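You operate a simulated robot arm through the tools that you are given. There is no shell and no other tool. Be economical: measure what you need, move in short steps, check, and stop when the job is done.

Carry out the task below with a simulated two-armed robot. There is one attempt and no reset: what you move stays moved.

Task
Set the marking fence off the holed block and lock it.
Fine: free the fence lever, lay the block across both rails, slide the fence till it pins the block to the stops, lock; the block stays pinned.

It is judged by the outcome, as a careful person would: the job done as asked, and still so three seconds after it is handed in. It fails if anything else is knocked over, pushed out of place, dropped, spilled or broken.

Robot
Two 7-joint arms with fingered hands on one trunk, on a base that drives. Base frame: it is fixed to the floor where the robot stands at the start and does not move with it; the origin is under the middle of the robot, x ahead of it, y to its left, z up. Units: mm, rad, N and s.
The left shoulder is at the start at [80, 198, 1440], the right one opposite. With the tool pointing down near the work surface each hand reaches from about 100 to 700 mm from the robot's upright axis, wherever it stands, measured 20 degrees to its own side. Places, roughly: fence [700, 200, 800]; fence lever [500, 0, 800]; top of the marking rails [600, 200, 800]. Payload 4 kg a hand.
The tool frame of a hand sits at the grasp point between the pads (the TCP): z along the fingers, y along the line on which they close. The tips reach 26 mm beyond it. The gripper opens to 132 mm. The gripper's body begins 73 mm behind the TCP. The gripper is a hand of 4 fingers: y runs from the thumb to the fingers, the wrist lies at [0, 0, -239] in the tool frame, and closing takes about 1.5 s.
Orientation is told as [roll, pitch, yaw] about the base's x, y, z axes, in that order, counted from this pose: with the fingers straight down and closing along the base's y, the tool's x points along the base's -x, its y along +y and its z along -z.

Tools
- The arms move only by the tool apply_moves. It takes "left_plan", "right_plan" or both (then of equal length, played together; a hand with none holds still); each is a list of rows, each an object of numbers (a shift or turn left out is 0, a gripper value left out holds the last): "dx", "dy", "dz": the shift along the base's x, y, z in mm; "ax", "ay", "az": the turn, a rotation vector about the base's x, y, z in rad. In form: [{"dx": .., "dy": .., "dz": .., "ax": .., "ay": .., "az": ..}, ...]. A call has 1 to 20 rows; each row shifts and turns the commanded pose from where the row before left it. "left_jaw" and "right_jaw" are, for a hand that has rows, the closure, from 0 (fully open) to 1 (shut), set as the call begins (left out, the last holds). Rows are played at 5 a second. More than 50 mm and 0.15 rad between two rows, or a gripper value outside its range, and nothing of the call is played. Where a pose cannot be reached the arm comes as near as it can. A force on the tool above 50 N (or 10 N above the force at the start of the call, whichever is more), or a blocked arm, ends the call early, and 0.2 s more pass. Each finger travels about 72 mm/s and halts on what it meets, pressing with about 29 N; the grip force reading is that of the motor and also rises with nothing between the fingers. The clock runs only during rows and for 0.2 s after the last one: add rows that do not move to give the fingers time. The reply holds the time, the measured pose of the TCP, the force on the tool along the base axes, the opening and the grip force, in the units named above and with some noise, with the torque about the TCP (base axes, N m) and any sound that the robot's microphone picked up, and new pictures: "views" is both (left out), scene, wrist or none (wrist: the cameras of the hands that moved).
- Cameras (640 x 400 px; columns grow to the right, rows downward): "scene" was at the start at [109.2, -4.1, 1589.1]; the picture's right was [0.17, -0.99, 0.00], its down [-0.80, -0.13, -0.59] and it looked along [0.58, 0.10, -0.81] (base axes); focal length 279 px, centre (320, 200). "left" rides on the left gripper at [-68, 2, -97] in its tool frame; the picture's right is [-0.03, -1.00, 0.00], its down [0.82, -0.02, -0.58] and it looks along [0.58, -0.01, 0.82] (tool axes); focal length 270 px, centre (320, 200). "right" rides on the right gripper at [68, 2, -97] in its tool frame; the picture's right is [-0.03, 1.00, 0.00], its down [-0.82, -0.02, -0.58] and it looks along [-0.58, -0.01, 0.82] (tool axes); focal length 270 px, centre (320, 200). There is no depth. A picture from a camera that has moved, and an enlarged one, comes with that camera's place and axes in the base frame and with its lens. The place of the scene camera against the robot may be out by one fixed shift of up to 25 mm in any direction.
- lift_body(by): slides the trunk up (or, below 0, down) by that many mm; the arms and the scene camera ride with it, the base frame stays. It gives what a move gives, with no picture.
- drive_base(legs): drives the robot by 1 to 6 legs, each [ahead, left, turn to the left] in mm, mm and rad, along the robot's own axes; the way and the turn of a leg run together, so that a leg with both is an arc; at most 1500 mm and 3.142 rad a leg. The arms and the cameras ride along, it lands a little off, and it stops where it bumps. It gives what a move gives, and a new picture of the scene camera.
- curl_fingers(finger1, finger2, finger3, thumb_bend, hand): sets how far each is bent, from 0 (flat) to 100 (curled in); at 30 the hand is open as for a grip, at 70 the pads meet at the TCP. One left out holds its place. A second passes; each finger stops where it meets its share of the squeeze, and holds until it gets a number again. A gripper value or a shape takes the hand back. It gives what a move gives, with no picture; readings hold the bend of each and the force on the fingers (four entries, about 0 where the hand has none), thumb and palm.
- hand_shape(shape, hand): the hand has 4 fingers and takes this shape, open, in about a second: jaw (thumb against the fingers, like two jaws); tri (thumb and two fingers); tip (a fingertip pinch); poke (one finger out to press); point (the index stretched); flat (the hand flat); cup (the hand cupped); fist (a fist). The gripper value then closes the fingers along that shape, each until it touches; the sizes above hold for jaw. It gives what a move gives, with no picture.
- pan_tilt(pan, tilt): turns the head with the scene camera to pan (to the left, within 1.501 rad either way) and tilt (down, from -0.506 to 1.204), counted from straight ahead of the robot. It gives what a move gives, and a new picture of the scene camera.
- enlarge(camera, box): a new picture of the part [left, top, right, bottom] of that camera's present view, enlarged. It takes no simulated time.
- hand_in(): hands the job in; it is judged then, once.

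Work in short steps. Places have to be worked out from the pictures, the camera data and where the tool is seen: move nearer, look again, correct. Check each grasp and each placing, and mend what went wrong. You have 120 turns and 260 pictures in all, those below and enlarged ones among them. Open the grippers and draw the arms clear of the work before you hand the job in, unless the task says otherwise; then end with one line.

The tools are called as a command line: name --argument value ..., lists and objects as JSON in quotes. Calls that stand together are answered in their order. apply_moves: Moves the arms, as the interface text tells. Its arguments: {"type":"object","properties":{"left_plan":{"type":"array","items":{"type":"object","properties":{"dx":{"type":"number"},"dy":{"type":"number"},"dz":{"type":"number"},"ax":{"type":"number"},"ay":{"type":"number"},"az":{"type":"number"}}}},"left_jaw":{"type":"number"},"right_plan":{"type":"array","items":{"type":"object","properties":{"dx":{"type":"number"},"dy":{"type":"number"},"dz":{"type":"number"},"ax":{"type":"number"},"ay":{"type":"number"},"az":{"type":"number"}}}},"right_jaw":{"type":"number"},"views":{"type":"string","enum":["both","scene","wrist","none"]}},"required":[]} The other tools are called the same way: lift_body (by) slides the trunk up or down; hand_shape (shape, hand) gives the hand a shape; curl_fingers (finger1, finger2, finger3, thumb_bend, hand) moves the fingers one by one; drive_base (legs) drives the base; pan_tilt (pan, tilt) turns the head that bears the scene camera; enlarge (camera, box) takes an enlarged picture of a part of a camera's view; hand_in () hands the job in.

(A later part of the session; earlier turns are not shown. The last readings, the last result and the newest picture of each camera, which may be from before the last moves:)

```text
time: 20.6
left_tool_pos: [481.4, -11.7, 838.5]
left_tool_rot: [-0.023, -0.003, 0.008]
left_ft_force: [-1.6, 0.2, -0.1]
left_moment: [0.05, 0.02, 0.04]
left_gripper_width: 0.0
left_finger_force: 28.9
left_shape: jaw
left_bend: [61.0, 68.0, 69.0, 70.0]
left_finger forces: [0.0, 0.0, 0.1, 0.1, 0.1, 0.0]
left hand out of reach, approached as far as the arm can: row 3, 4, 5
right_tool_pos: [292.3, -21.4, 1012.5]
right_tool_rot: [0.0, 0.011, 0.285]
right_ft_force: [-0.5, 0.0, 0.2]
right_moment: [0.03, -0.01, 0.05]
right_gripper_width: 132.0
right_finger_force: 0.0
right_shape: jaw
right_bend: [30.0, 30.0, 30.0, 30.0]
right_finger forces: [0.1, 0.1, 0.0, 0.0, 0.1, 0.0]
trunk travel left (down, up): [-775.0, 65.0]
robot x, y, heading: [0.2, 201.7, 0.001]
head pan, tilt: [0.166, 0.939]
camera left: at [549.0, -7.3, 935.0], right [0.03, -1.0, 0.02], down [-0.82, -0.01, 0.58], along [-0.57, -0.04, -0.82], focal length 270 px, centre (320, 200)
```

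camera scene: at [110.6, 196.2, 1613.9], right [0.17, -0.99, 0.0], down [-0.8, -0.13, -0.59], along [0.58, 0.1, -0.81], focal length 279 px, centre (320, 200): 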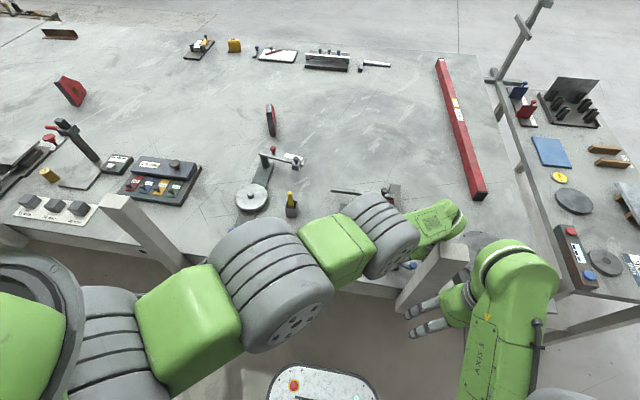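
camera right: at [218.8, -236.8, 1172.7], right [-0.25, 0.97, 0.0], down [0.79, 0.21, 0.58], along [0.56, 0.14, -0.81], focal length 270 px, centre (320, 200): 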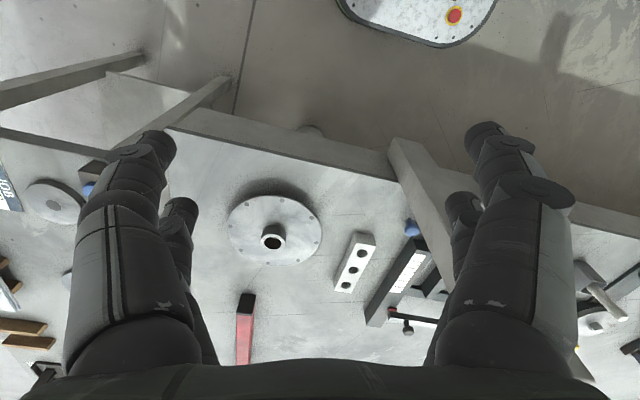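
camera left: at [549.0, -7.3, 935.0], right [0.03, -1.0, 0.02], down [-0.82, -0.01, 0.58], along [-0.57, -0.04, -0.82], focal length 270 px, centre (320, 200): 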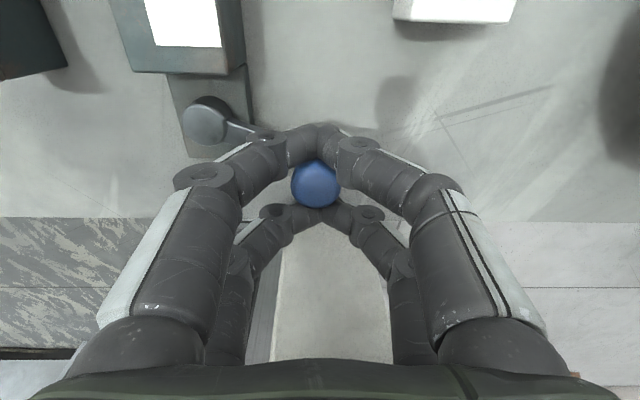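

The solver reports a reach or joint limit for this yaw. Turning the hand clockwise suits the cross-body arm and follows the lever, so I'll yaw about the knob first.

apply_moves --left_plan '[{"az": -0.12}, {"az": -0.12}, {"az": -0.12}, {"az": -0.12}]' --views "wrist"

```text
time: 21.6
left_tool_pos: [481.6, -11.6, 837.8]
left_tool_rot: [-0.016, -0.012, -0.477]
left_ft_force: [-2.6, 0.0, 0.5]
left_moment: [-0.04, 0.02, 0.04]
left_gripper_width: 0.1
left_finger_force: 28.9
left_shape: jaw
left_bend: [61.0, 68.0, 69.0, 70.0]
left_finger forces: [0.0, 0.1, 0.1, 0.1, 0.0, 0.0]
right_tool_pos: [292.0, -21.7, 1011.1]
right_tool_rot: [0.001, 0.014, 0.283]
right_ft_force: [0.1, 0.3, -0.5]
right_moment: [-0.02, 0.02, 0.0]
right_gripper_width: 132.1
right_finger_force: 0.1
right_shape: jaw
right_bend: [30.0, 30.0, 30.0, 30.0]
right_finger forces: [0.0, 0.0, 0.0, 0.0, 0.0, 0.0]
trunk travel left (down, up): [-775.0, 65.0]
robot x, y, heading: [-0.9, 199.1, -0.005]
head pan, tilt: [0.166, 0.939]
camera left: at [542.2, -39.1, 935.6], right [-0.44, -0.9, 0.02], down [-0.74, 0.37, 0.57], along [-0.52, 0.23, -0.82], focal length 270 px, centre (320, 200)
```

left: 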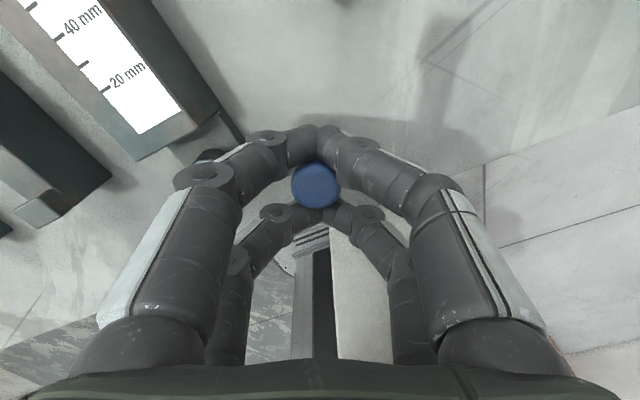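

The yaw worked, so I'll push clockwise along the arc (-x, +y).

apply_moves --left_plan '[{"dx": -5, "dy": 3}, {"dx": -5, "dy": 3}, {"dx": -5, "dy": 4}, {"dx": -4, "dy": 4}]' --views "wrist"

```text
time: 22.6
left_tool_pos: [473.1, 1.4, 820.9]
left_tool_rot: [-0.019, 0.004, -0.469]
left_ft_force: [-3.0, -0.9, -2.4]
left_moment: [0.02, -0.31, -0.04]
left_gripper_width: 0.0
left_finger_force: 29.1
left_shape: jaw
left_bend: [61.0, 68.0, 69.0, 70.0]
left_finger forces: [0.0, 0.0, 0.0, 0.1, 1.4, 0.0]
left hand out of reach, approached as far as the arm can: row 1, 2, 3, 4
right_tool_pos: [294.0, -15.3, 1010.5]
right_tool_rot: [-0.002, 0.018, 0.285]
right_ft_force: [0.3, -0.2, 0.2]
right_moment: [0.02, 0.03, 0.04]
right_gripper_width: 131.7
right_finger_force: 0.1
right_shape: jaw
right_bend: [30.0, 30.0, 30.0, 30.0]
right_finger forces: [0.0, 0.0, 0.0, 0.0, 0.0, 0.0]
trunk travel left (down, up): [-775.0, 65.0]
robot x, y, heading: [-3.5, 199.6, -0.005]
head pan, tilt: [0.166, 0.939]
camera left: at [535.3, -26.8, 917.2], right [-0.43, -0.9, 0.02], down [-0.73, 0.36, 0.58], along [-0.53, 0.24, -0.81], focal length 270 px, centre (320, 200)
```

left: 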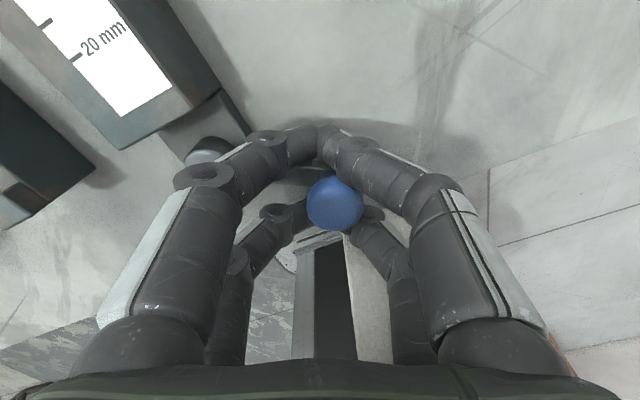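

The left arm is near a joint or stretch limit here, and the lever hasn't moved. I'll raise the hand off the knob with the fingers still caged, open, and go up. After that I'll lower the trunk so the arm reaches with a bent elbow.

apply_moves --left_plan '[{"dz": 15}, {"dz": 25}, {"dz": 40}, {"dz": 40}]' --views "both"

```text
time: 23.6
left_tool_pos: [491.1, -34.4, 919.9]
left_tool_rot: [-0.006, 0.01, -0.479]
left_ft_force: [-0.4, 0.3, -0.1]
left_moment: [-0.06, 0.02, 0.01]
left_gripper_width: 0.0
left_finger_force: 29.2
left_shape: jaw
left_bend: [61.0, 68.0, 69.0, 70.0]
left_finger forces: [0.1, 0.0, 0.0, 0.0, 0.0, 0.0]
left hand out of reach, approached as far as the arm can: row 1, 2, 3, 4
right_tool_pos: [287.2, -19.9, 1011.9]
right_tool_rot: [0.0, 0.007, 0.283]
right_ft_force: [-0.2, 0.4, -0.9]
right_moment: [-0.06, 0.02, 0.02]
right_gripper_width: 132.1
right_finger_force: 0.2
right_shape: jaw
right_bend: [30.0, 30.0, 30.0, 30.0]
right_finger forces: [0.0, 0.0, 0.0, 0.1, 0.0, 0.0]
trunk travel left (down, up): [-775.0, 65.0]
robot x, y, heading: [0.2, 195.5, 0.0]
head pan, tilt: [0.166, 0.939]
camera scene: at [117.0, 199.1, 1613.4], right [0.16, -0.99, 0.0], down [-0.8, -0.13, -0.59], along [0.58, 0.09, -0.81], focal length 279 px, centre (320, 200)
camera left: at [554.2, -65.6, 1016.2], right [-0.44, -0.9, 0.01], down [-0.73, 0.36, 0.59], along [-0.53, 0.25, -0.81], focal length 270 px, centre (320, 200)
```

scene: 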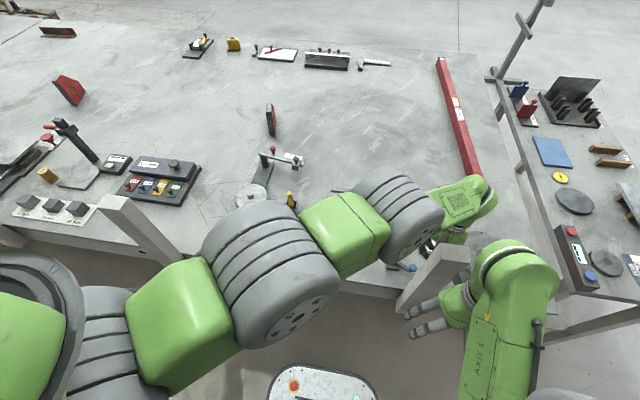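
left: 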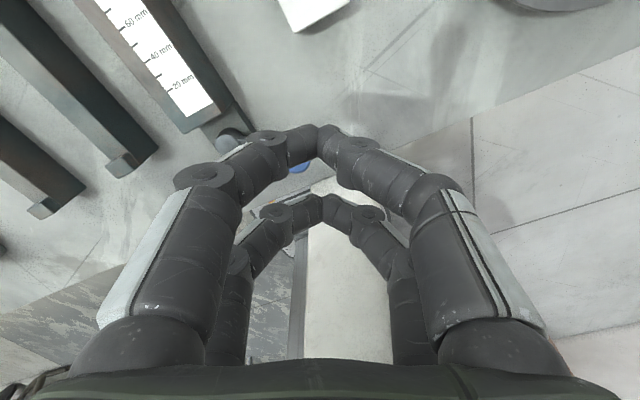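

Rising pushes the hand away, so the straight-down posture is badly conditioned here. I'll reach the knob from the left instead, with the hand tilted 45° and the fingers pointing right and down, so the wrist stays over the fixture and away from the post. First I'll move to a comfortable spot and reorient.

apply_moves --left_plan '[{"dy": 45, "dz": 10}, {"dy": 45, "dz": 10}, {"dy": 45, "dz": 10}, {"dy": 40, "dz": 10}, {"az": -0.14}, {"az": -0.14}, {"az": -0.14}, {"az": -0.14}, {"az": -0.14}, {"az": -0.14}, {"az": -0.14}, {"az": -0.11}]' --left_jaw 0 --views "scene"

```text
time: 26.2
left_tool_pos: [566.9, 60.4, 910.1]
left_tool_rot: [-0.005, 0.005, -1.575]
left_ft_force: [-0.3, 0.7, -0.2]
left_moment: [0.02, 0.02, 0.03]
left_gripper_width: 131.9
left_finger_force: 0.0
left_shape: jaw
left_bend: [30.0, 30.0, 30.0, 30.0]
left_finger forces: [0.1, 0.0, 0.0, 0.0, 0.1, 0.0]
left hand out of reach, approached as far as the arm can: row 1, 2, 3, 4
right_tool_pos: [283.6, -23.8, 1013.5]
right_tool_rot: [0.002, 0.006, 0.283]
right_ft_force: [0.0, -0.5, 0.1]
right_moment: [0.02, 0.02, 0.02]
right_gripper_width: 131.8
right_finger_force: 0.3
right_shape: jaw
right_bend: [30.0, 30.0, 30.0, 30.0]
right_finger forces: [0.0, 0.0, 0.0, 0.1, 0.0, 0.0]
trunk travel left (down, up): [-775.0, 65.0]
robot x, y, heading: [0.7, 201.4, 0.001]
head pan, tilt: [0.166, 0.939]
camera scene: at [110.0, 194.9, 1614.2], right [0.17, -0.99, 0.0], down [-0.8, -0.13, -0.59], along [0.58, 0.1, -0.81], focal length 279 px, centre (320, 200)
```

scene: 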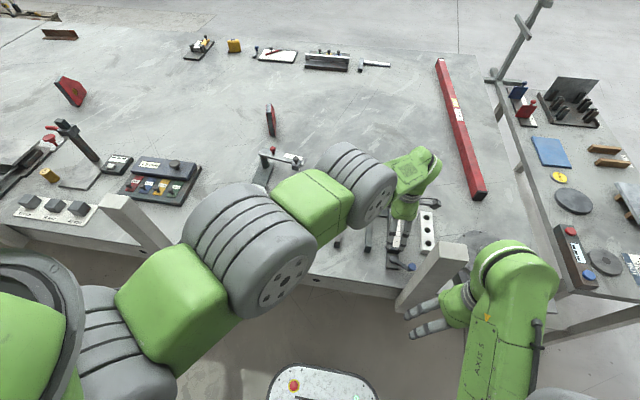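

The arm seems stuck straight, sliding on a sphere about the shoulder. I'll pull directly toward the shoulder to bend the elbow.

apply_moves --left_plan '[{"dx": -25, "dy": 25, "dz": 25}, {"dx": -25, "dy": 25, "dz": 25}, {"dx": -20, "dy": 25, "dz": 25}, {"dx": -20, "dy": 25, "dz": 10}]' --views "scene"

```text
time: 27.2
left_tool_pos: [582.7, 73.2, 929.0]
left_tool_rot: [-0.009, 0.003, -1.571]
left_ft_force: [-0.1, -0.6, 0.8]
left_moment: [-0.01, -0.01, 0.01]
left_gripper_width: 131.9
left_finger_force: 0.1
left_shape: jaw
left_bend: [30.0, 30.0, 30.0, 30.0]
left_finger forces: [0.0, 0.0, 0.0, 0.0, 0.0, 0.0]
left hand out of reach, approached as far as the arm can: row 1, 2, 3, 4
right_tool_pos: [284.1, -23.8, 1012.9]
right_tool_rot: [0.003, 0.005, 0.285]
right_ft_force: [1.1, -1.0, 0.6]
right_moment: [0.0, 0.04, -0.02]
right_gripper_width: 131.9
right_finger_force: 0.0
right_shape: jaw
right_bend: [30.0, 30.0, 30.0, 30.0]
right_finger forces: [0.0, 0.1, 0.0, 0.0, 0.0, 0.0]
trunk travel left (down, up): [-775.0, 65.0]
robot x, y, heading: [-3.5, 200.0, -0.0]
head pan, tilt: [0.166, 0.939]
camera scene: at [110.0, 195.3, 1614.2], right [0.17, -0.99, 0.0], down [-0.8, -0.13, -0.59], along [0.58, 0.1, -0.81], focal length 279 px, centre (320, 200)
```

scene: 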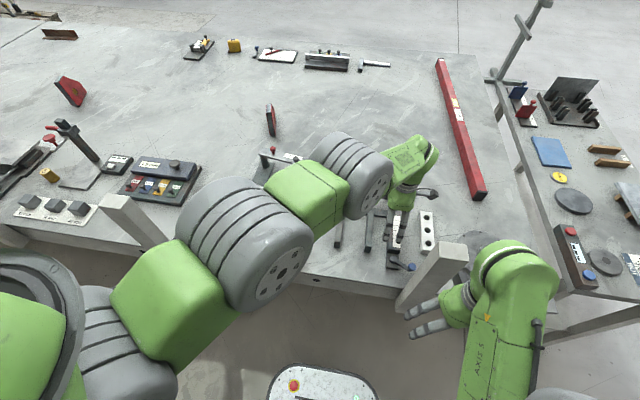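

It's still on the limit, so I'll move tangentially back toward the left, where the arm was comfortable earlier, and then in.

apply_moves --left_plan '[{"dx": 20, "dy": 40, "dz": 8}, {"dx": 20, "dy": 40, "dz": 8}, {"dx": 20, "dy": 40, "dz": 8}, {"dx": 15, "dy": 40, "dz": 5}, {"dx": 5, "dy": 40, "dz": 5}, {"dy": 40}, {"dx": -40}, {"dx": -40}, {"dx": -40}]' --views "scene"

```text
time: 29.2
left_tool_pos: [574.1, 76.7, 904.2]
left_tool_rot: [-0.004, 0.004, -1.572]
left_ft_force: [0.1, 0.3, -1.1]
left_moment: [0.01, 0.02, 0.0]
left_gripper_width: 132.0
left_finger_force: 0.0
left_shape: jaw
left_bend: [30.0, 30.0, 30.0, 30.0]
left_finger forces: [0.1, 0.0, 0.0, 0.0, 0.0, 0.0]
left hand out of reach, approached as far as the arm can: row 1, 2, 3, 4, 5, 6, 7, 8, 9
right_tool_pos: [283.8, -23.9, 1013.4]
right_tool_rot: [0.003, 0.004, 0.286]
right_ft_force: [0.8, 0.3, -0.2]
right_moment: [0.02, 0.0, 0.0]
right_gripper_width: 131.6
right_finger_force: 0.1
right_shape: jaw
right_bend: [30.0, 30.0, 30.0, 30.0]
right_finger forces: [0.1, 0.0, 0.0, 0.0, 0.0, 0.0]
trunk travel left (down, up): [-775.0, 65.0]
robot x, y, heading: [1.6, 199.4, 0.006]
head pan, tilt: [0.166, 0.939]
camera scene: at [109.5, 194.4, 1614.1], right [0.17, -0.99, 0.0], down [-0.8, -0.13, -0.59], along [0.58, 0.1, -0.81], focal length 279 px, centre (320, 200)
```

scene: 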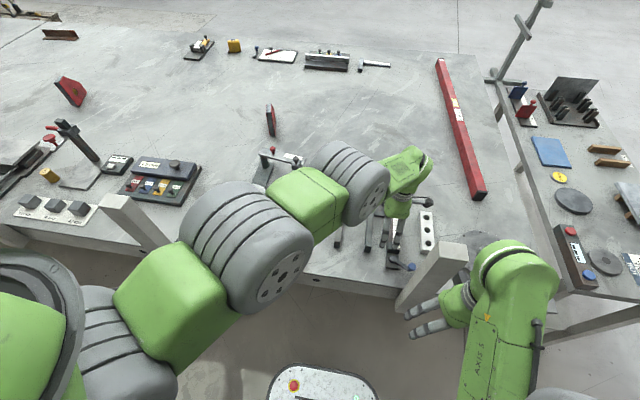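

The yawed wrist appears to be the limit. I'll turn yaw back to 0, the way I came in, and then move left.

apply_moves --left_plan '[{"az": 0.14}, {"az": 0.14}, {"az": 0.14}, {"az": 0.14}, {"az": 0.14}, {"az": 0.14}, {"az": 0.14}, {"az": 0.14}, {"az": 0.14}, {"az": 0.14}, {"az": 0.14}, {"dy": 30, "dz": 10}, {"dy": 40, "dz": 10}, {"dy": 40, "dz": 10}]' --views "scene"

```text
time: 32.2
left_tool_pos: [624.8, 163.4, 913.3]
left_tool_rot: [-0.004, 0.007, -0.03]
left_ft_force: [-1.2, 0.4, -0.4]
left_moment: [0.0, 0.0, -0.02]
left_gripper_width: 132.1
left_finger_force: 0.2
left_shape: jaw
left_bend: [30.0, 30.0, 30.0, 30.0]
left_finger forces: [0.0, 0.1, 0.0, 0.0, 0.1, 0.0]
left hand out of reach, approached as far as the arm can: row 12, 13, 14
right_tool_pos: [284.8, -23.0, 1013.8]
right_tool_rot: [-0.001, 0.004, 0.283]
right_ft_force: [0.0, 0.2, 0.1]
right_moment: [0.0, 0.0, -0.03]
right_gripper_width: 132.2
right_finger_force: 0.0
right_shape: jaw
right_bend: [30.0, 30.0, 30.0, 30.0]
right_finger forces: [0.1, 0.0, 0.0, 0.0, 0.0, 0.0]
trunk travel left (down, up): [-775.0, 65.0]
robot x, y, heading: [0.9, 200.1, -0.0]
head pan, tilt: [0.166, 0.939]
camera scene: at [110.4, 196.4, 1614.1], right [0.17, -0.99, 0.0], down [-0.8, -0.13, -0.59], along [0.58, 0.1, -0.81], focal length 279 px, centre (320, 200)
```

scene: 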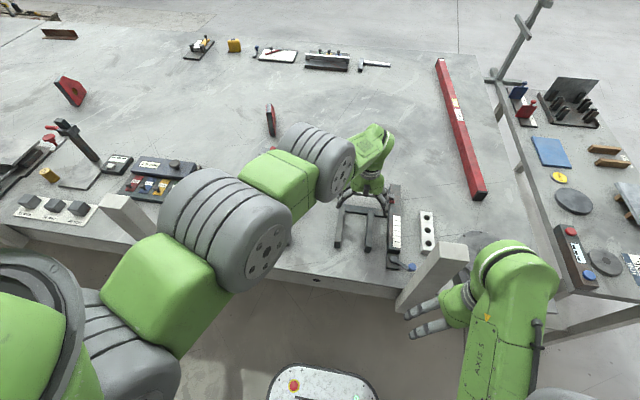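

The wrist stays about 670 mm from the shoulder, so the elbow has probably passed straight and sits on the wrong side at its limit. I'll stretch out through straight and then pull in.

apply_moves --left_plan '[{"dx": 20, "dz": 0}, {"dx": 20}, {"dx": 15}, {"dx": 15}, {"dx": -20, "dy": 10, "dz": 10}, {"dx": -30, "dy": 20, "dz": 15}, {"dx": -30, "dy": 20, "dz": 15}, {"dx": -30, "dy": 20, "dz": 15}]' --views "scene"

```text
time: 34.0
left_tool_pos: [639.3, 182.1, 929.8]
left_tool_rot: [-0.004, 0.002, -0.03]
left_ft_force: [0.2, 0.2, 0.9]
left_moment: [-0.01, -0.01, 0.01]
left_gripper_width: 132.0
left_finger_force: 0.2
left_shape: jaw
left_bend: [30.0, 30.0, 30.0, 30.0]
left_finger forces: [0.1, 0.0, 0.0, 0.0, 0.1, 0.0]
left hand out of reach, approached as far as the arm can: row 2, 3, 4, 5, 6, 7, 8
right_tool_pos: [283.6, -23.0, 1013.5]
right_tool_rot: [0.002, 0.003, 0.285]
right_ft_force: [-0.4, 0.8, 0.1]
right_moment: [0.0, 0.01, 0.0]
right_gripper_width: 131.8
right_finger_force: 0.1
right_shape: jaw
right_bend: [30.0, 30.0, 30.0, 30.0]
right_finger forces: [0.0, 0.0, 0.0, 0.1, 0.0, 0.0]
trunk travel left (down, up): [-775.0, 65.0]
robot x, y, heading: [-0.4, 199.7, -0.001]
head pan, tilt: [0.166, 0.939]
camera scene: at [109.8, 195.1, 1614.1], right [0.17, -0.99, 0.0], down [-0.8, -0.13, -0.59], along [0.58, 0.1, -0.81], focal length 279 px, centre (320, 200)
```

scene: 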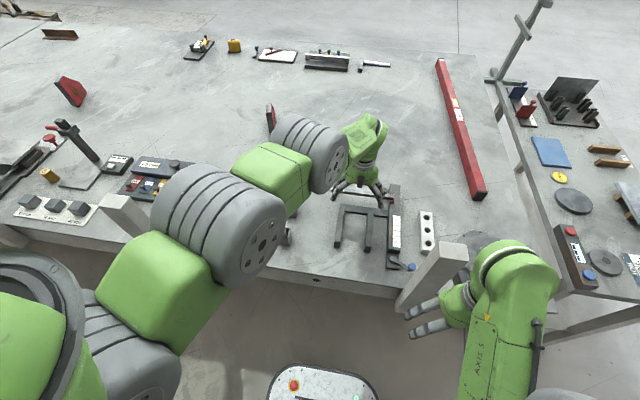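

The inward pull falls back to the same elbow side. I'll over-stretch more strongly and snap inward in large steps to flip the elbow.

apply_moves --left_plan '[{"dx": 40, "dz": 20}, {"dx": 45, "dz": 20}, {"dx": 45, "dz": 20}, {}, {"dx": -49}, {"dx": -49}, {"dx": -49}, {"dx": -49, "dz": 10}, {"dx": -49}, {"dx": -40, "dz": 10}]' --views "none"

```text
time: 36.2
left_tool_pos: [395.9, 197.7, 1022.9]
left_tool_rot: [-0.005, 0.001, -0.03]
left_ft_force: [-0.6, -0.1, 0.0]
left_moment: [0.03, 0.02, 0.01]
left_gripper_width: 131.9
left_finger_force: 0.1
left_shape: jaw
left_bend: [30.0, 30.0, 30.0, 30.0]
left_finger forces: [0.0, 0.1, 0.0, 0.0, 0.1, 0.0]
left hand out of reach, approached as far as the arm can: row 1, 2, 3
right_tool_pos: [282.5, -23.4, 1013.8]
right_tool_rot: [-0.002, 0.003, 0.284]
right_ft_force: [0.0, -0.8, -0.5]
right_moment: [0.02, -0.02, 0.02]
right_gripper_width: 131.8
right_finger_force: 0.1
right_shape: jaw
right_bend: [30.0, 30.0, 30.0, 30.0]
right_finger forces: [0.0, 0.0, 0.0, 0.0, 0.1, 0.0]
trunk travel left (down, up): [-775.0, 65.0]
robot x, y, heading: [1.5, 200.3, -0.0]
head pan, tilt: [0.166, 0.939]
```

The elbow is flipped back to normal. I'll position the left hand at about (470,230) and turn it to the right-and-down tilted pose with small rotations.

apply_moves --left_plan '[{"dx": 35, "dy": 15}, {"dx": 35, "dy": 20}, {"az": -0.14}, {"az": -0.14}, {"az": -0.14}, {"az": -0.14}, {"az": -0.14}, {"az": -0.14}, {"az": -0.14}, {"az": -0.14}, {"az": -0.14}, {"az": -0.14}, {"az": -0.14}]' --views "none"

lift_body --by -100

```text
time: 39.0
left_tool_pos: [440.1, 114.4, 920.8]
left_tool_rot: [0.019, 0.002, -1.549]
left_ft_force: [0.3, -0.6, -0.3]
left_moment: [0.01, 0.01, 0.02]
left_gripper_width: 132.1
left_finger_force: 0.1
left_shape: jaw
left_bend: [30.0, 30.0, 30.0, 30.0]
left_finger forces: [0.0, 0.0, 0.0, 0.1, 0.1, 0.0]
left hand out of reach, approached as far as the arm can: row 9, 10, 11, 12, 13
right_tool_pos: [283.6, -23.5, 1013.6]
right_tool_rot: [0.003, 0.004, 0.284]
right_ft_force: [-0.3, 0.5, 0.2]
right_moment: [0.01, -0.03, -0.02]
right_gripper_width: 131.9
right_finger_force: 0.1
right_shape: jaw
right_bend: [30.0, 30.0, 30.0, 30.0]
right_finger forces: [0.0, 0.0, 0.0, 0.1, 0.1, 0.1]
trunk travel left (down, up): [-775.0, 65.0]
robot x, y, heading: [3.8, 199.4, 0.001]
head pan, tilt: [0.166, 0.939]
```

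```text
time: 40.3
left_tool_pos: [440.4, 115.9, 819.0]
left_tool_rot: [0.016, 0.003, -1.546]
left_ft_force: [0.4, 0.4, -1.0]
left_moment: [0.03, -0.01, -0.03]
left_gripper_width: 132.0
left_finger_force: 0.1
left_shape: jaw
left_bend: [30.0, 30.0, 30.0, 30.0]
left_finger forces: [0.0, 0.3, 0.1, 0.0, 0.0, 0.0]
right_tool_pos: [284.4, -23.9, 913.7]
right_tool_rot: [-0.001, 0.002, 0.284]
right_ft_force: [0.4, 0.0, 0.4]
right_moment: [-0.01, 0.01, 0.01]
right_gripper_width: 131.9
right_finger_force: 0.0
right_shape: jaw
right_bend: [30.0, 30.0, 30.0, 30.0]
right_finger forces: [0.0, 0.0, 0.0, 0.0, 0.0, 0.0]
trunk travel left (down, up): [-675.0, 165.0]
robot x, y, heading: [-1.5, 198.9, -0.003]
head pan, tilt: [0.166, 0.939]
```

The yaw hit a limit again and pulled the hand low. Nothing was touched, and I won't chain dependent calls again. I'll raise it gently and look.

apply_moves --left_plan '[{"dz": 30}, {"dz": 30}, {"dz": 30}]' --views "both"

```text
time: 41.1
left_tool_pos: [428.0, 83.3, 876.8]
left_tool_rot: [0.02, 0.002, -1.539]
left_ft_force: [20.5, 3.7, -4.8]
left_moment: [-0.09, 2.09, 1.48]
left_gripper_width: 132.1
left_finger_force: 0.0
left_shape: jaw
left_bend: [30.0, 30.0, 30.0, 30.0]
left_finger forces: [0.0, 0.0, 0.0, 0.1, 0.0, 0.0]
left hand out of reach, approached as far as the arm can: row 1, 2, 3
right_tool_pos: [288.1, -22.0, 913.5]
right_tool_rot: [-0.002, 0.007, 0.284]
right_ft_force: [0.0, -0.3, -0.1]
right_moment: [-0.02, 0.01, -0.01]
right_gripper_width: 131.8
right_finger_force: 0.0
right_shape: jaw
right_bend: [30.0, 30.0, 30.0, 30.0]
right_finger forces: [0.0, 0.1, 0.0, 0.1, 0.0, 0.1]
trunk travel left (down, up): [-675.0, 165.0]
robot x, y, heading: [3.1, 202.9, -0.0]
head pan, tilt: [0.166, 0.939]
camera scene: at [114.6, 195.9, 1513.4], right [0.17, -0.99, 0.0], down [-0.8, -0.13, -0.59], along [0.58, 0.1, -0.81], focal length 279 px, centre (320, 200)
camera left: at [430.7, 14.3, 973.7], right [-1.0, -0.06, -0.02], down [-0.06, 0.81, 0.58], along [-0.02, 0.58, -0.82], focal length 270 px, centre (320, 200)
```

scene: 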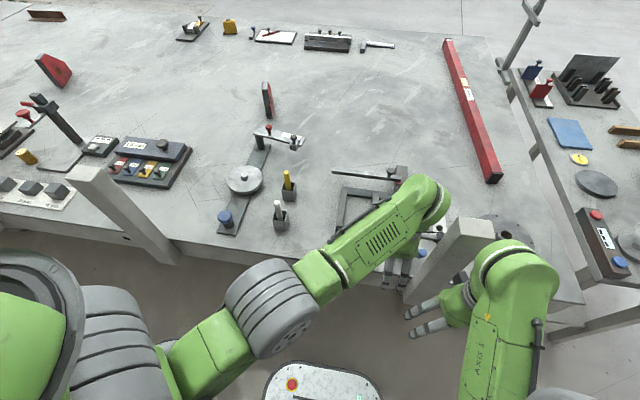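
left: 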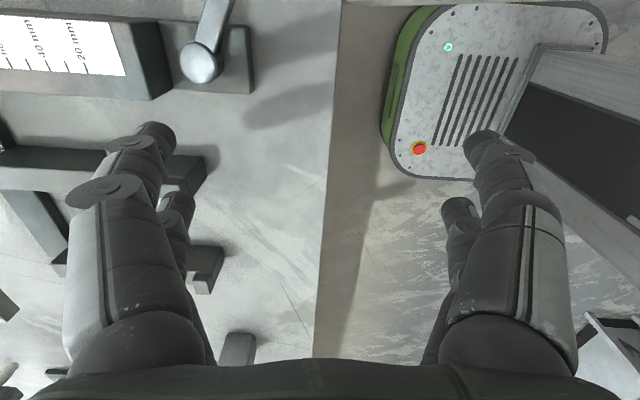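

The side force shows the hand touching the post. I'll move it away (+y, +x) while turning the yaw back.

apply_moves --left_plan '[{"dy": 15, "dx": 5, "az": 0.14}, {"dy": 20, "dx": 10, "az": 0.14}, {"dy": 20, "dx": 10, "az": 0.14, "dz": 10}, {"dy": 20, "dx": 10, "az": 0.14, "dz": 10}, {"dy": 20, "dx": 10, "az": 0.14, "dz": 10}, {"dy": 20, "az": 0.14, "dz": 10}, {"dy": 20, "az": 0.14, "dz": 10}]' --views "scene"

```text
time: 42.7
left_tool_pos: [470.9, 218.0, 929.3]
left_tool_rot: [0.016, 0.005, -0.565]
left_ft_force: [-1.0, 0.2, -0.7]
left_moment: [-0.02, 0.0, -0.02]
left_gripper_width: 131.7
left_finger_force: 0.1
left_shape: jaw
left_bend: [30.0, 30.0, 30.0, 30.0]
left_finger forces: [0.0, 0.0, 0.1, 0.0, 0.0, 0.0]
right_tool_pos: [283.8, -22.7, 912.4]
right_tool_rot: [0.0, 0.004, 0.283]
right_ft_force: [-0.3, -0.6, 0.1]
right_moment: [0.03, 0.01, 0.01]
right_gripper_width: 132.1
right_finger_force: 0.0
right_shape: jaw
right_bend: [30.0, 30.0, 30.0, 30.0]
right_finger forces: [0.0, 0.0, 0.0, 0.0, 0.1, 0.0]
trunk travel left (down, up): [-675.0, 165.0]
robot x, y, heading: [1.7, 200.9, -0.002]
head pan, tilt: [0.166, 0.939]
camera scene: at [109.1, 195.7, 1514.2], right [0.17, -0.99, 0.0], down [-0.8, -0.13, -0.59], along [0.58, 0.1, -0.81], focal length 279 px, centre (320, 200)
```

scene: 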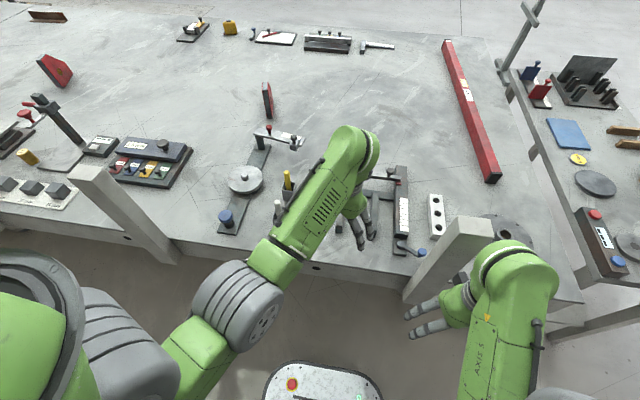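

I'm recovered, with the elbow bent properly and the trunk lower. From here I'll move over the knob, keeping yaw -0.56 and height 930.

apply_moves --left_plan '[{"dx": 8, "dy": -38, "dz": 10}, {"dx": 5, "dy": -38, "dz": 10}, {"dx": 5, "dy": -38}, {"dx": 0, "dy": -38}, {"dx": -5, "dy": -38}, {"dx": -5, "dy": -37}]' --views "both"

```text
time: 44.1
left_tool_pos: [479.9, -11.4, 946.9]
left_tool_rot: [0.016, 0.005, -0.565]
left_ft_force: [0.3, -1.2, -0.5]
left_moment: [0.02, -0.01, 0.01]
left_gripper_width: 132.1
left_finger_force: 0.2
left_shape: jaw
left_bend: [30.0, 30.0, 30.0, 30.0]
left_finger forces: [0.0, 0.1, 0.1, 0.0, 0.0, 0.1]
right_tool_pos: [284.2, -25.0, 913.9]
right_tool_rot: [0.0, 0.005, 0.284]
right_ft_force: [0.8, -0.6, -0.3]
right_moment: [0.03, 0.0, 0.02]
right_gripper_width: 131.7
right_finger_force: 0.2
right_shape: jaw
right_bend: [30.0, 30.0, 30.0, 30.0]
right_finger forces: [0.0, 0.0, 0.1, 0.1, 0.0, 0.1]
trunk travel left (down, up): [-675.0, 165.0]
robot x, y, heading: [1.2, 197.4, 0.004]
head pan, tilt: [0.166, 0.939]
camera scene: at [110.2, 193.4, 1514.2], right [0.17, -0.99, 0.0], down [-0.8, -0.13, -0.59], along [0.58, 0.1, -0.81], focal length 279 px, centre (320, 200)
camera left: at [537.2, -48.9, 1043.5], right [-0.51, -0.86, -0.02], down [-0.7, 0.41, 0.58], along [-0.49, 0.31, -0.81], focal length 270 px, centre (320, 200)
```

scene: 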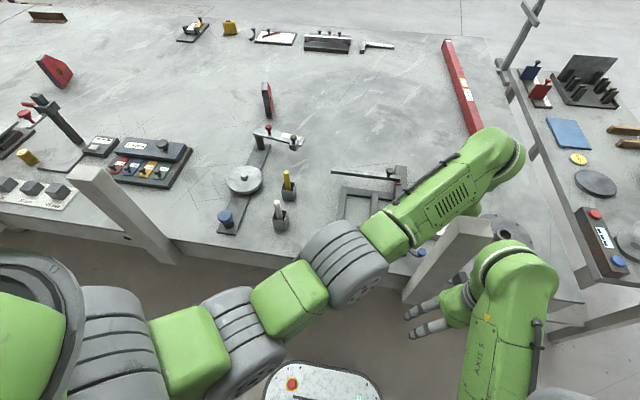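
left: 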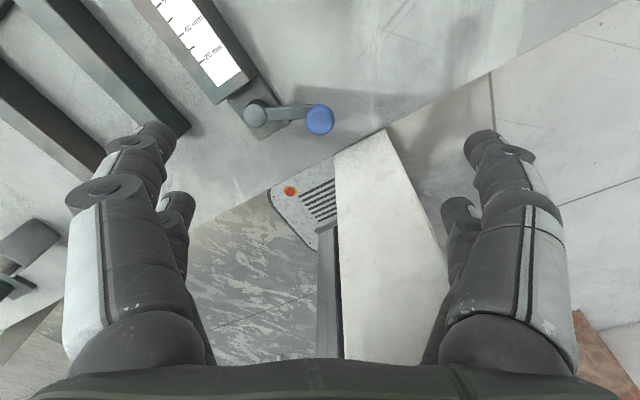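

I reached it cleanly with no limit warnings. I'll part-close the hand for clearance from the post and descend over the knob.

apply_moves --left_plan '[{"dx": 1, "dy": 2, "dz": -20}, {"dz": -25}, {"dz": -20}, {"dz": -20}, {"dz": -15}, {"dz": -8}]' --left_jaw 0.4 --views "both"

```text
time: 45.5
left_tool_pos: [484.3, 0.1, 844.2]
left_tool_rot: [0.006, -0.003, -0.563]
left_ft_force: [-2.9, 1.2, 13.4]
left_moment: [0.46, -0.53, 0.13]
left_gripper_width: 79.4
left_finger_force: 0.1
left_shape: jaw
left_bend: [72.0, 71.0, 71.0, 70.0]
left_finger forces: [13.0, 0.1, 0.0, 0.0, 0.0, 0.1]
right_tool_pos: [287.5, -16.1, 914.1]
right_tool_rot: [-0.006, 0.009, 0.284]
right_ft_force: [0.7, 0.6, 0.5]
right_moment: [0.01, 0.01, 0.01]
right_gripper_width: 131.9
right_finger_force: 0.1
right_shape: jaw
right_bend: [30.0, 30.0, 30.0, 30.0]
right_finger forces: [0.0, 0.1, 0.0, 0.0, 0.0, 0.0]
trunk travel left (down, up): [-675.0, 165.0]
robot x, y, heading: [-1.4, 199.2, -0.002]
head pan, tilt: [0.166, 0.939]
camera scene: at [114.9, 207.4, 1513.8], right [0.17, -0.99, 0.01], down [-0.8, -0.14, -0.59], along [0.58, 0.09, -0.81], focal length 279 px, centre (320, 200)
camera left: at [542.7, -36.4, 940.5], right [-0.51, -0.86, -0.01], down [-0.71, 0.42, 0.57], along [-0.49, 0.3, -0.82], focal length 270 px, centre (320, 200)
```

scene: 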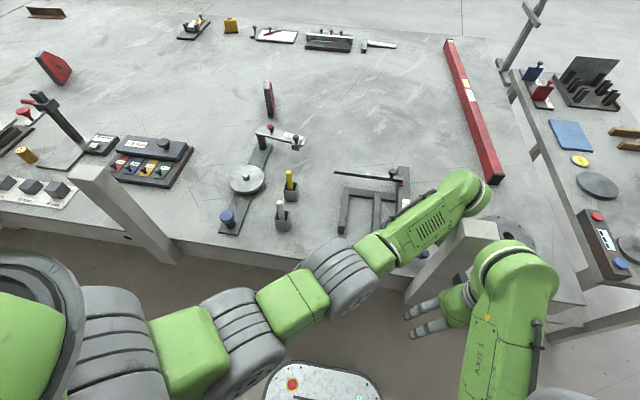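
left: 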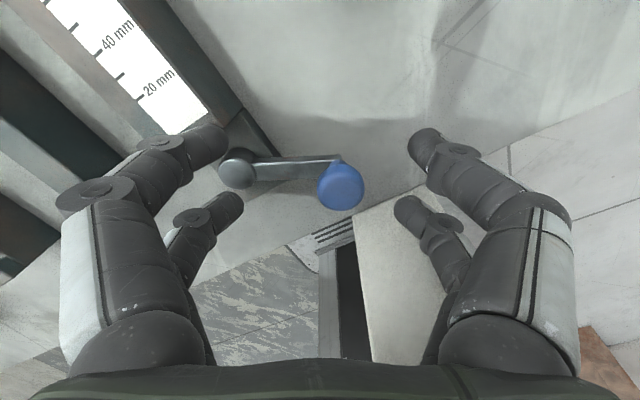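

The first finger rests on the beam's end. I'll raise a bit, close further, and recentre on the knob (about 10 mm toward -x/-y).

apply_moves --left_plan '[{"dz": 15}, {"dx": -4, "dy": -9}, {}]' --left_jaw 0.6 --views "wrist"

```text
time: 46.3
left_tool_pos: [482.9, -2.6, 849.6]
left_tool_rot: [0.004, 0.012, -0.558]
left_ft_force: [0.5, 0.2, 0.8]
left_moment: [-0.01, 0.03, 0.0]
left_gripper_width: 53.3
left_finger_force: 0.1
left_shape: jaw
left_bend: [73.0, 73.0, 73.0, 70.0]
left_finger forces: [0.0, 0.1, 0.0, 0.0, 0.0, 0.0]
right_tool_pos: [290.2, -13.5, 913.1]
right_tool_rot: [-0.007, 0.015, 0.286]
right_ft_force: [0.2, 0.2, -0.3]
right_moment: [0.01, -0.02, -0.03]
right_gripper_width: 131.8
right_finger_force: 0.1
right_shape: jaw
right_bend: [30.0, 30.0, 30.0, 30.0]
right_finger forces: [0.0, 0.0, 0.0, 0.0, 0.0, 0.0]
trunk travel left (down, up): [-675.0, 165.0]
robot x, y, heading: [3.1, 200.5, -0.003]
head pan, tilt: [0.166, 0.939]
camera left: at [543.6, -38.7, 946.4], right [-0.51, -0.86, -0.01], down [-0.7, 0.41, 0.59], along [-0.5, 0.3, -0.81], focal length 270 px, centre (320, 200)
```

left: 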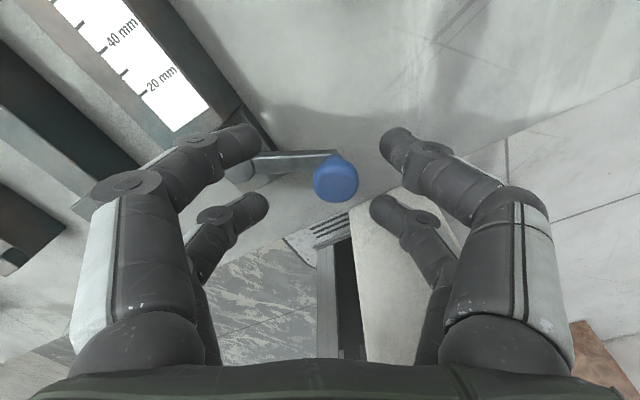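

The hand is free, and the knob is slightly to the picture's right. I'll shift (-3,-7), lower, and close.

apply_moves --left_plan '[{"dx": -3, "dy": -7}, {"dz": -12}, {}, {}]' --left_jaw 0.7 --views "wrist"

```text
time: 47.3
left_tool_pos: [487.7, -7.8, 850.0]
left_tool_rot: [-0.005, -0.013, -0.55]
left_ft_force: [0.2, -0.4, 0.3]
left_moment: [-0.01, 0.03, -0.01]
left_gripper_width: 39.7
left_finger_force: 0.1
left_shape: jaw
left_bend: [73.0, 73.0, 73.0, 70.0]
left_finger forces: [0.0, 0.0, 0.0, 0.0, 0.0, 0.1]
right_tool_pos: [290.9, -10.5, 915.5]
right_tool_rot: [-0.013, 0.015, 0.287]
right_ft_force: [0.6, -0.2, 0.3]
right_moment: [0.02, 0.01, -0.01]
right_gripper_width: 131.9
right_finger_force: 0.1
right_shape: jaw
right_bend: [30.0, 30.0, 30.0, 30.0]
right_finger forces: [0.1, 0.0, 0.0, 0.0, 0.1, 0.1]
trunk travel left (down, up): [-675.0, 165.0]
robot x, y, heading: [1.7, 200.0, -0.002]
head pan, tilt: [0.166, 0.939]
camera left: at [546.6, -42.3, 947.5], right [-0.5, -0.87, 0.01], down [-0.71, 0.42, 0.57], along [-0.49, 0.28, -0.82], focal length 270 px, centre (320, 200)
```

left: 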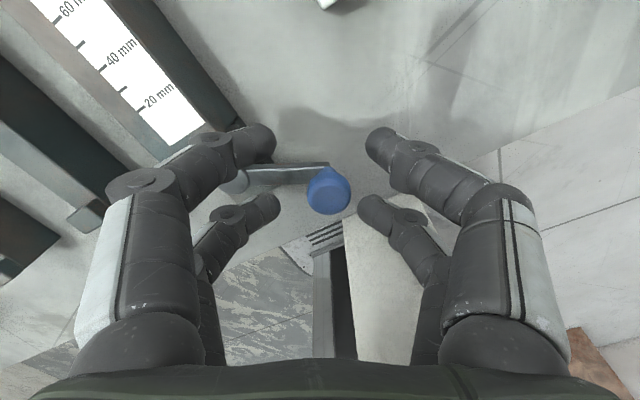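

The wrist force is zero but the hand won't descend and the trunk sways, so the forearm must be resting on the post's corner. I'll rise and tilt the hand so the wrist leans to +y over the fixture, clear of the post.

apply_moves --left_plan '[{"dz": 25, "dx": -3}, {"dz": 10, "ax": -0.1}, {"ax": -0.13}, {"ax": -0.13}, {"ax": -0.12}, {}]' --views "both"

```text
time: 48.2
left_tool_pos: [471.7, -31.7, 877.9]
left_tool_rot: [-0.184, -0.136, -0.56]
left_ft_force: [1.8, -2.0, -1.3]
left_moment: [0.13, 0.03, 0.13]
left_gripper_width: 39.3
left_finger_force: 0.1
left_shape: jaw
left_bend: [73.0, 73.0, 73.0, 70.0]
left_finger forces: [0.0, 0.0, 2.4, 0.0, 0.0, 0.0]
right_tool_pos: [283.5, -27.9, 913.3]
right_tool_rot: [0.003, 0.005, 0.282]
right_ft_force: [0.3, -0.2, -0.3]
right_moment: [0.01, 0.02, -0.04]
right_gripper_width: 132.0
right_finger_force: 0.0
right_shape: jaw
right_bend: [30.0, 30.0, 30.0, 30.0]
right_finger forces: [0.1, 0.1, 0.0, 0.0, 0.1, 0.0]
trunk travel left (down, up): [-675.0, 165.0]
robot x, y, heading: [-0.6, 196.5, -0.002]
head pan, tilt: [0.166, 0.939]
stopped in row 4 (left hand): the force on the tool passed its limit at 77 N (the readings are from after the stop); the commanded pose is now the measured one
camera scene: at [111.0, 189.3, 1513.9], right [0.16, -0.99, 0.0], down [-0.8, -0.13, -0.59], along [0.58, 0.1, -0.81], focal length 279 px, centre (320, 200)
camera left: at [527.2, -44.2, 981.7], right [-0.52, -0.83, 0.18], down [-0.71, 0.54, 0.46], along [-0.48, 0.11, -0.87], focal length 270 px, centre (320, 200)
```

scene: 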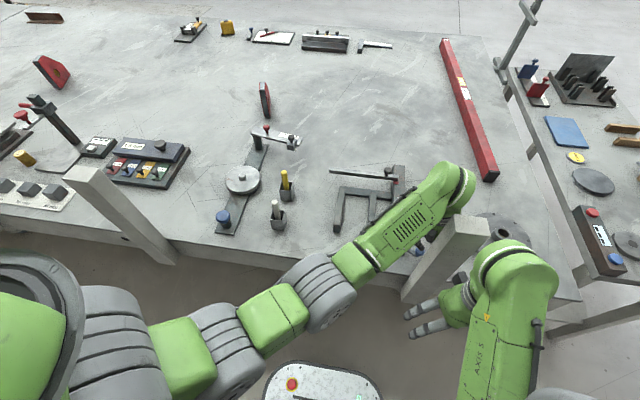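
left: 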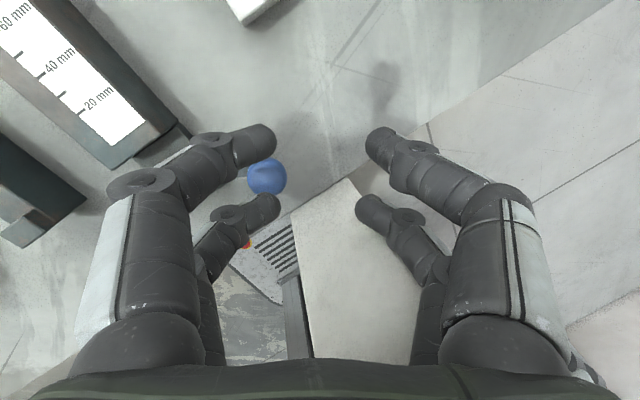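

The fingers bumped the post while tilting. I'll retreat up and left, away from it, and set up the tilted orientation there before coming in.

apply_moves --left_plan '[{"dx": 10, "dz": 30}, {"dx": 10, "dy": 20, "dz": 35}, {"dy": 40, "dz": 15}, {"dy": 40}, {"ax": -0.12, "dy": 10}, {"ax": -0.12}, {"ax": -0.12}, {"ax": -0.12}]' --views "both"

```text
time: 50.0
left_tool_pos: [493.5, 79.2, 955.9]
left_tool_rot: [-0.53, -0.334, -0.477]
left_ft_force: [-0.2, -0.2, 0.7]
left_moment: [-0.02, 0.04, 0.0]
left_gripper_width: 39.4
left_finger_force: 0.1
left_shape: jaw
left_bend: [73.0, 73.0, 73.0, 70.0]
left_finger forces: [0.0, 0.0, 0.1, 0.0, 0.1, 0.0]
left hand out of reach, approached as far as the arm can: row 8
right_tool_pos: [280.5, -26.3, 912.3]
right_tool_rot: [0.002, 0.006, 0.28]
right_ft_force: [0.3, 0.8, -0.1]
right_moment: [0.0, 0.01, 0.01]
right_gripper_width: 132.0
right_finger_force: 0.0
right_shape: jaw
right_bend: [30.0, 30.0, 30.0, 30.0]
right_finger forces: [0.0, 0.1, 0.0, 0.2, 0.0, 0.0]
trunk travel left (down, up): [-675.0, 165.0]
robot x, y, heading: [0.2, 197.1, -0.007]
head pan, tilt: [0.166, 0.939]
camera scene: at [110.1, 192.2, 1514.1], right [0.16, -0.99, 0.0], down [-0.8, -0.13, -0.59], along [0.58, 0.09, -0.81], focal length 279 px, centre (320, 200)
camera left: at [549.8, 107.1, 1057.1], right [-0.52, -0.7, 0.49], down [-0.71, 0.67, 0.21], along [-0.48, -0.23, -0.85], focal length 270 px, centre (320, 200)
```

scene: 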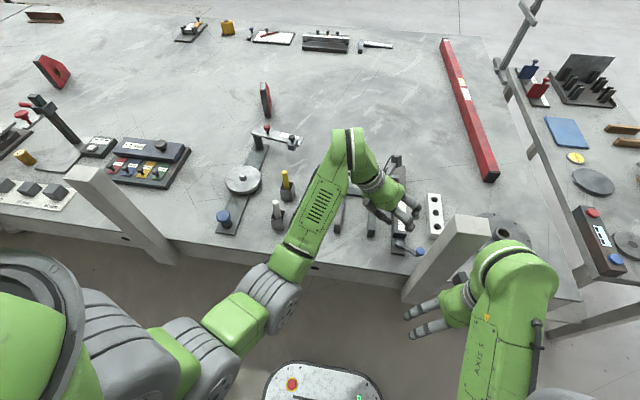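
left: 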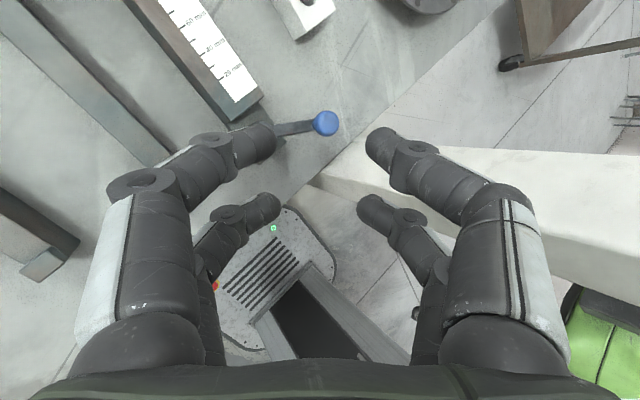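

This is a good posture: the forearm is well left of the post and the hand points right and down at the knob. I'll line up about 80 mm back along the finger axis and then advance along it.

apply_moves --left_plan '[{"dx": -8, "dy": -16, "dz": -24}, {"dx": -7, "dy": -17, "dz": -24}, {"dy": -12, "dz": -16}, {"dy": -11, "dz": -16}]' --left_jaw 0.6 --views "both"

```text
time: 51.0
left_tool_pos: [457.1, 40.8, 920.6]
left_tool_rot: [-0.534, -0.335, -0.473]
left_ft_force: [1.8, 13.7, 4.8]
left_moment: [-0.3, 0.18, -0.48]
left_gripper_width: 50.6
left_finger_force: 0.1
left_shape: jaw
left_bend: [73.0, 73.0, 75.0, 70.0]
left_finger forces: [0.0, 0.1, 13.6, 0.0, 0.1, 0.0]
left hand out of reach, approached as far as the arm can: row 2, 3, 4
right_tool_pos: [282.6, -24.2, 914.0]
right_tool_rot: [-0.001, 0.005, 0.278]
right_ft_force: [0.0, 0.0, -0.2]
right_moment: [-0.01, -0.01, 0.0]
right_gripper_width: 132.0
right_finger_force: 0.2
right_shape: jaw
right_bend: [30.0, 30.0, 30.0, 30.0]
right_finger forces: [0.0, 0.0, 0.1, 0.0, 0.0, 0.0]
trunk travel left (down, up): [-675.0, 165.0]
robot x, y, heading: [1.9, 199.2, -0.002]
head pan, tilt: [0.166, 0.939]
camera scene: at [109.3, 197.1, 1514.2], right [0.16, -0.99, 0.0], down [-0.8, -0.13, -0.59], along [0.58, 0.09, -0.81], focal length 279 px, centre (320, 200)
camera left: at [513.4, 67.5, 1021.2], right [-0.52, -0.7, 0.49], down [-0.71, 0.67, 0.21], along [-0.48, -0.24, -0.85], focal length 270 px, centre (320, 200)
```

scene: 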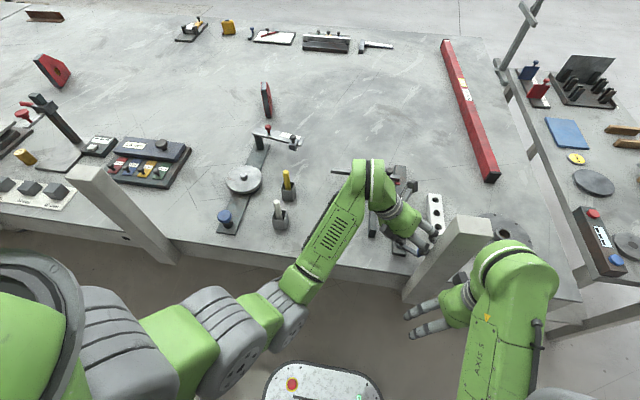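
left: 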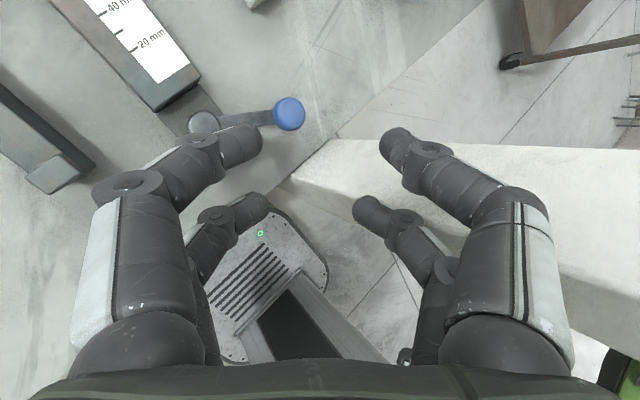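

The joint limit lies in arm space, not in the room, so I'll keep the good posture and position with the base and trunk instead. First I'll back the hand off the post to the good pose.

apply_moves --left_plan '[{"dx": 12, "dy": 12, "dz": 12}, {"dx": 12, "dy": 13, "dz": 12}, {"dx": 12, "dy": 13, "dz": 12}]' --left_jaw 0.6 --views "none"

```text
time: 51.8
left_tool_pos: [492.0, 76.1, 954.2]
left_tool_rot: [-0.532, -0.333, -0.478]
left_ft_force: [0.1, 0.4, 0.2]
left_moment: [-0.01, -0.04, 0.0]
left_gripper_width: 52.6
left_finger_force: 0.0
left_shape: jaw
left_bend: [73.0, 73.0, 73.0, 70.0]
left_finger forces: [0.1, 0.0, 0.0, 0.1, 0.0, 0.0]
right_tool_pos: [281.0, -26.1, 914.0]
right_tool_rot: [0.0, 0.006, 0.279]
right_ft_force: [-0.9, 0.4, 0.4]
right_moment: [0.0, 0.02, 0.0]
right_gripper_width: 132.0
right_finger_force: 0.2
right_shape: jaw
right_bend: [30.0, 30.0, 30.0, 30.0]
right_finger forces: [0.1, 0.0, 0.0, 0.1, 0.0, 0.0]
trunk travel left (down, up): [-675.0, 165.0]
robot x, y, heading: [-2.9, 195.4, -0.004]
head pan, tilt: [0.166, 0.939]
```

Now I'll drive the base about 78 mm right and 13 mm back so the hand hangs over the knob, still high.

drive_base --legs '[[-10, -78, 0]]'

enlarge --camera "left" --box '[160, 60, 480, 260]'

```text
time: 52.8
left_tool_pos: [483.3, 2.8, 954.5]
left_tool_rot: [-0.533, -0.335, -0.476]
left_ft_force: [-0.6, -0.1, -0.5]
left_moment: [-0.03, 0.02, -0.01]
left_gripper_width: 52.5
left_finger_force: 0.0
left_shape: jaw
left_bend: [73.0, 73.0, 73.0, 70.0]
left_finger forces: [0.0, 0.1, 0.0, 0.0, 0.0, 0.1]
right_tool_pos: [272.2, -98.7, 914.9]
right_tool_rot: [-0.003, 0.006, 0.279]
right_ft_force: [0.4, 0.2, 0.6]
right_moment: [-0.04, -0.01, -0.01]
right_gripper_width: 132.0
right_finger_force: 0.1
right_shape: jaw
right_bend: [30.0, 30.0, 30.0, 30.0]
right_finger forces: [0.0, 0.0, 0.0, 0.1, 0.0, 0.0]
trunk travel left (down, up): [-675.0, 165.0]
robot x, y, heading: [-10.6, 121.4, -0.007]
head pan, tilt: [0.166, 0.939]
camera scene: at [99.5, 123.4, 1514.0], right [0.16, -0.99, 0.0], down [-0.8, -0.13, -0.59], along [0.58, 0.09, -0.81], focal length 279 px, centre (320, 200)
```

scene: 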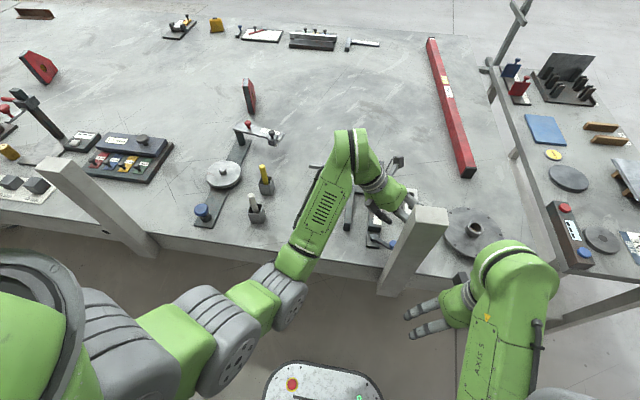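

```text
2.00 times, centred on (320, 160) of left
camera zoom: at [539.9, 31.0, 1055.5], right [-0.52, -0.7, 0.49], down [-0.71, 0.67, 0.21], along [-0.48, -0.24, -0.85], focal length 541 px, centre (320, 280)
```

zoom: 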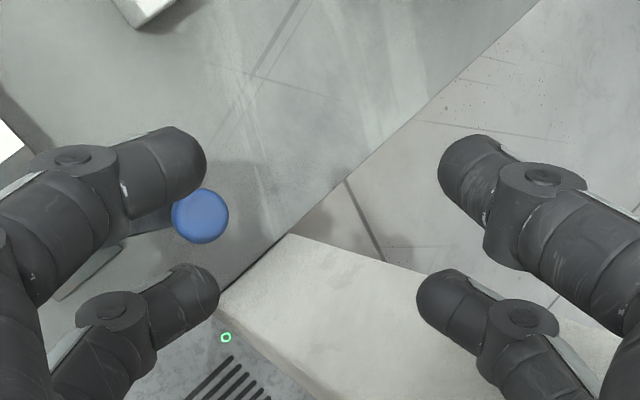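

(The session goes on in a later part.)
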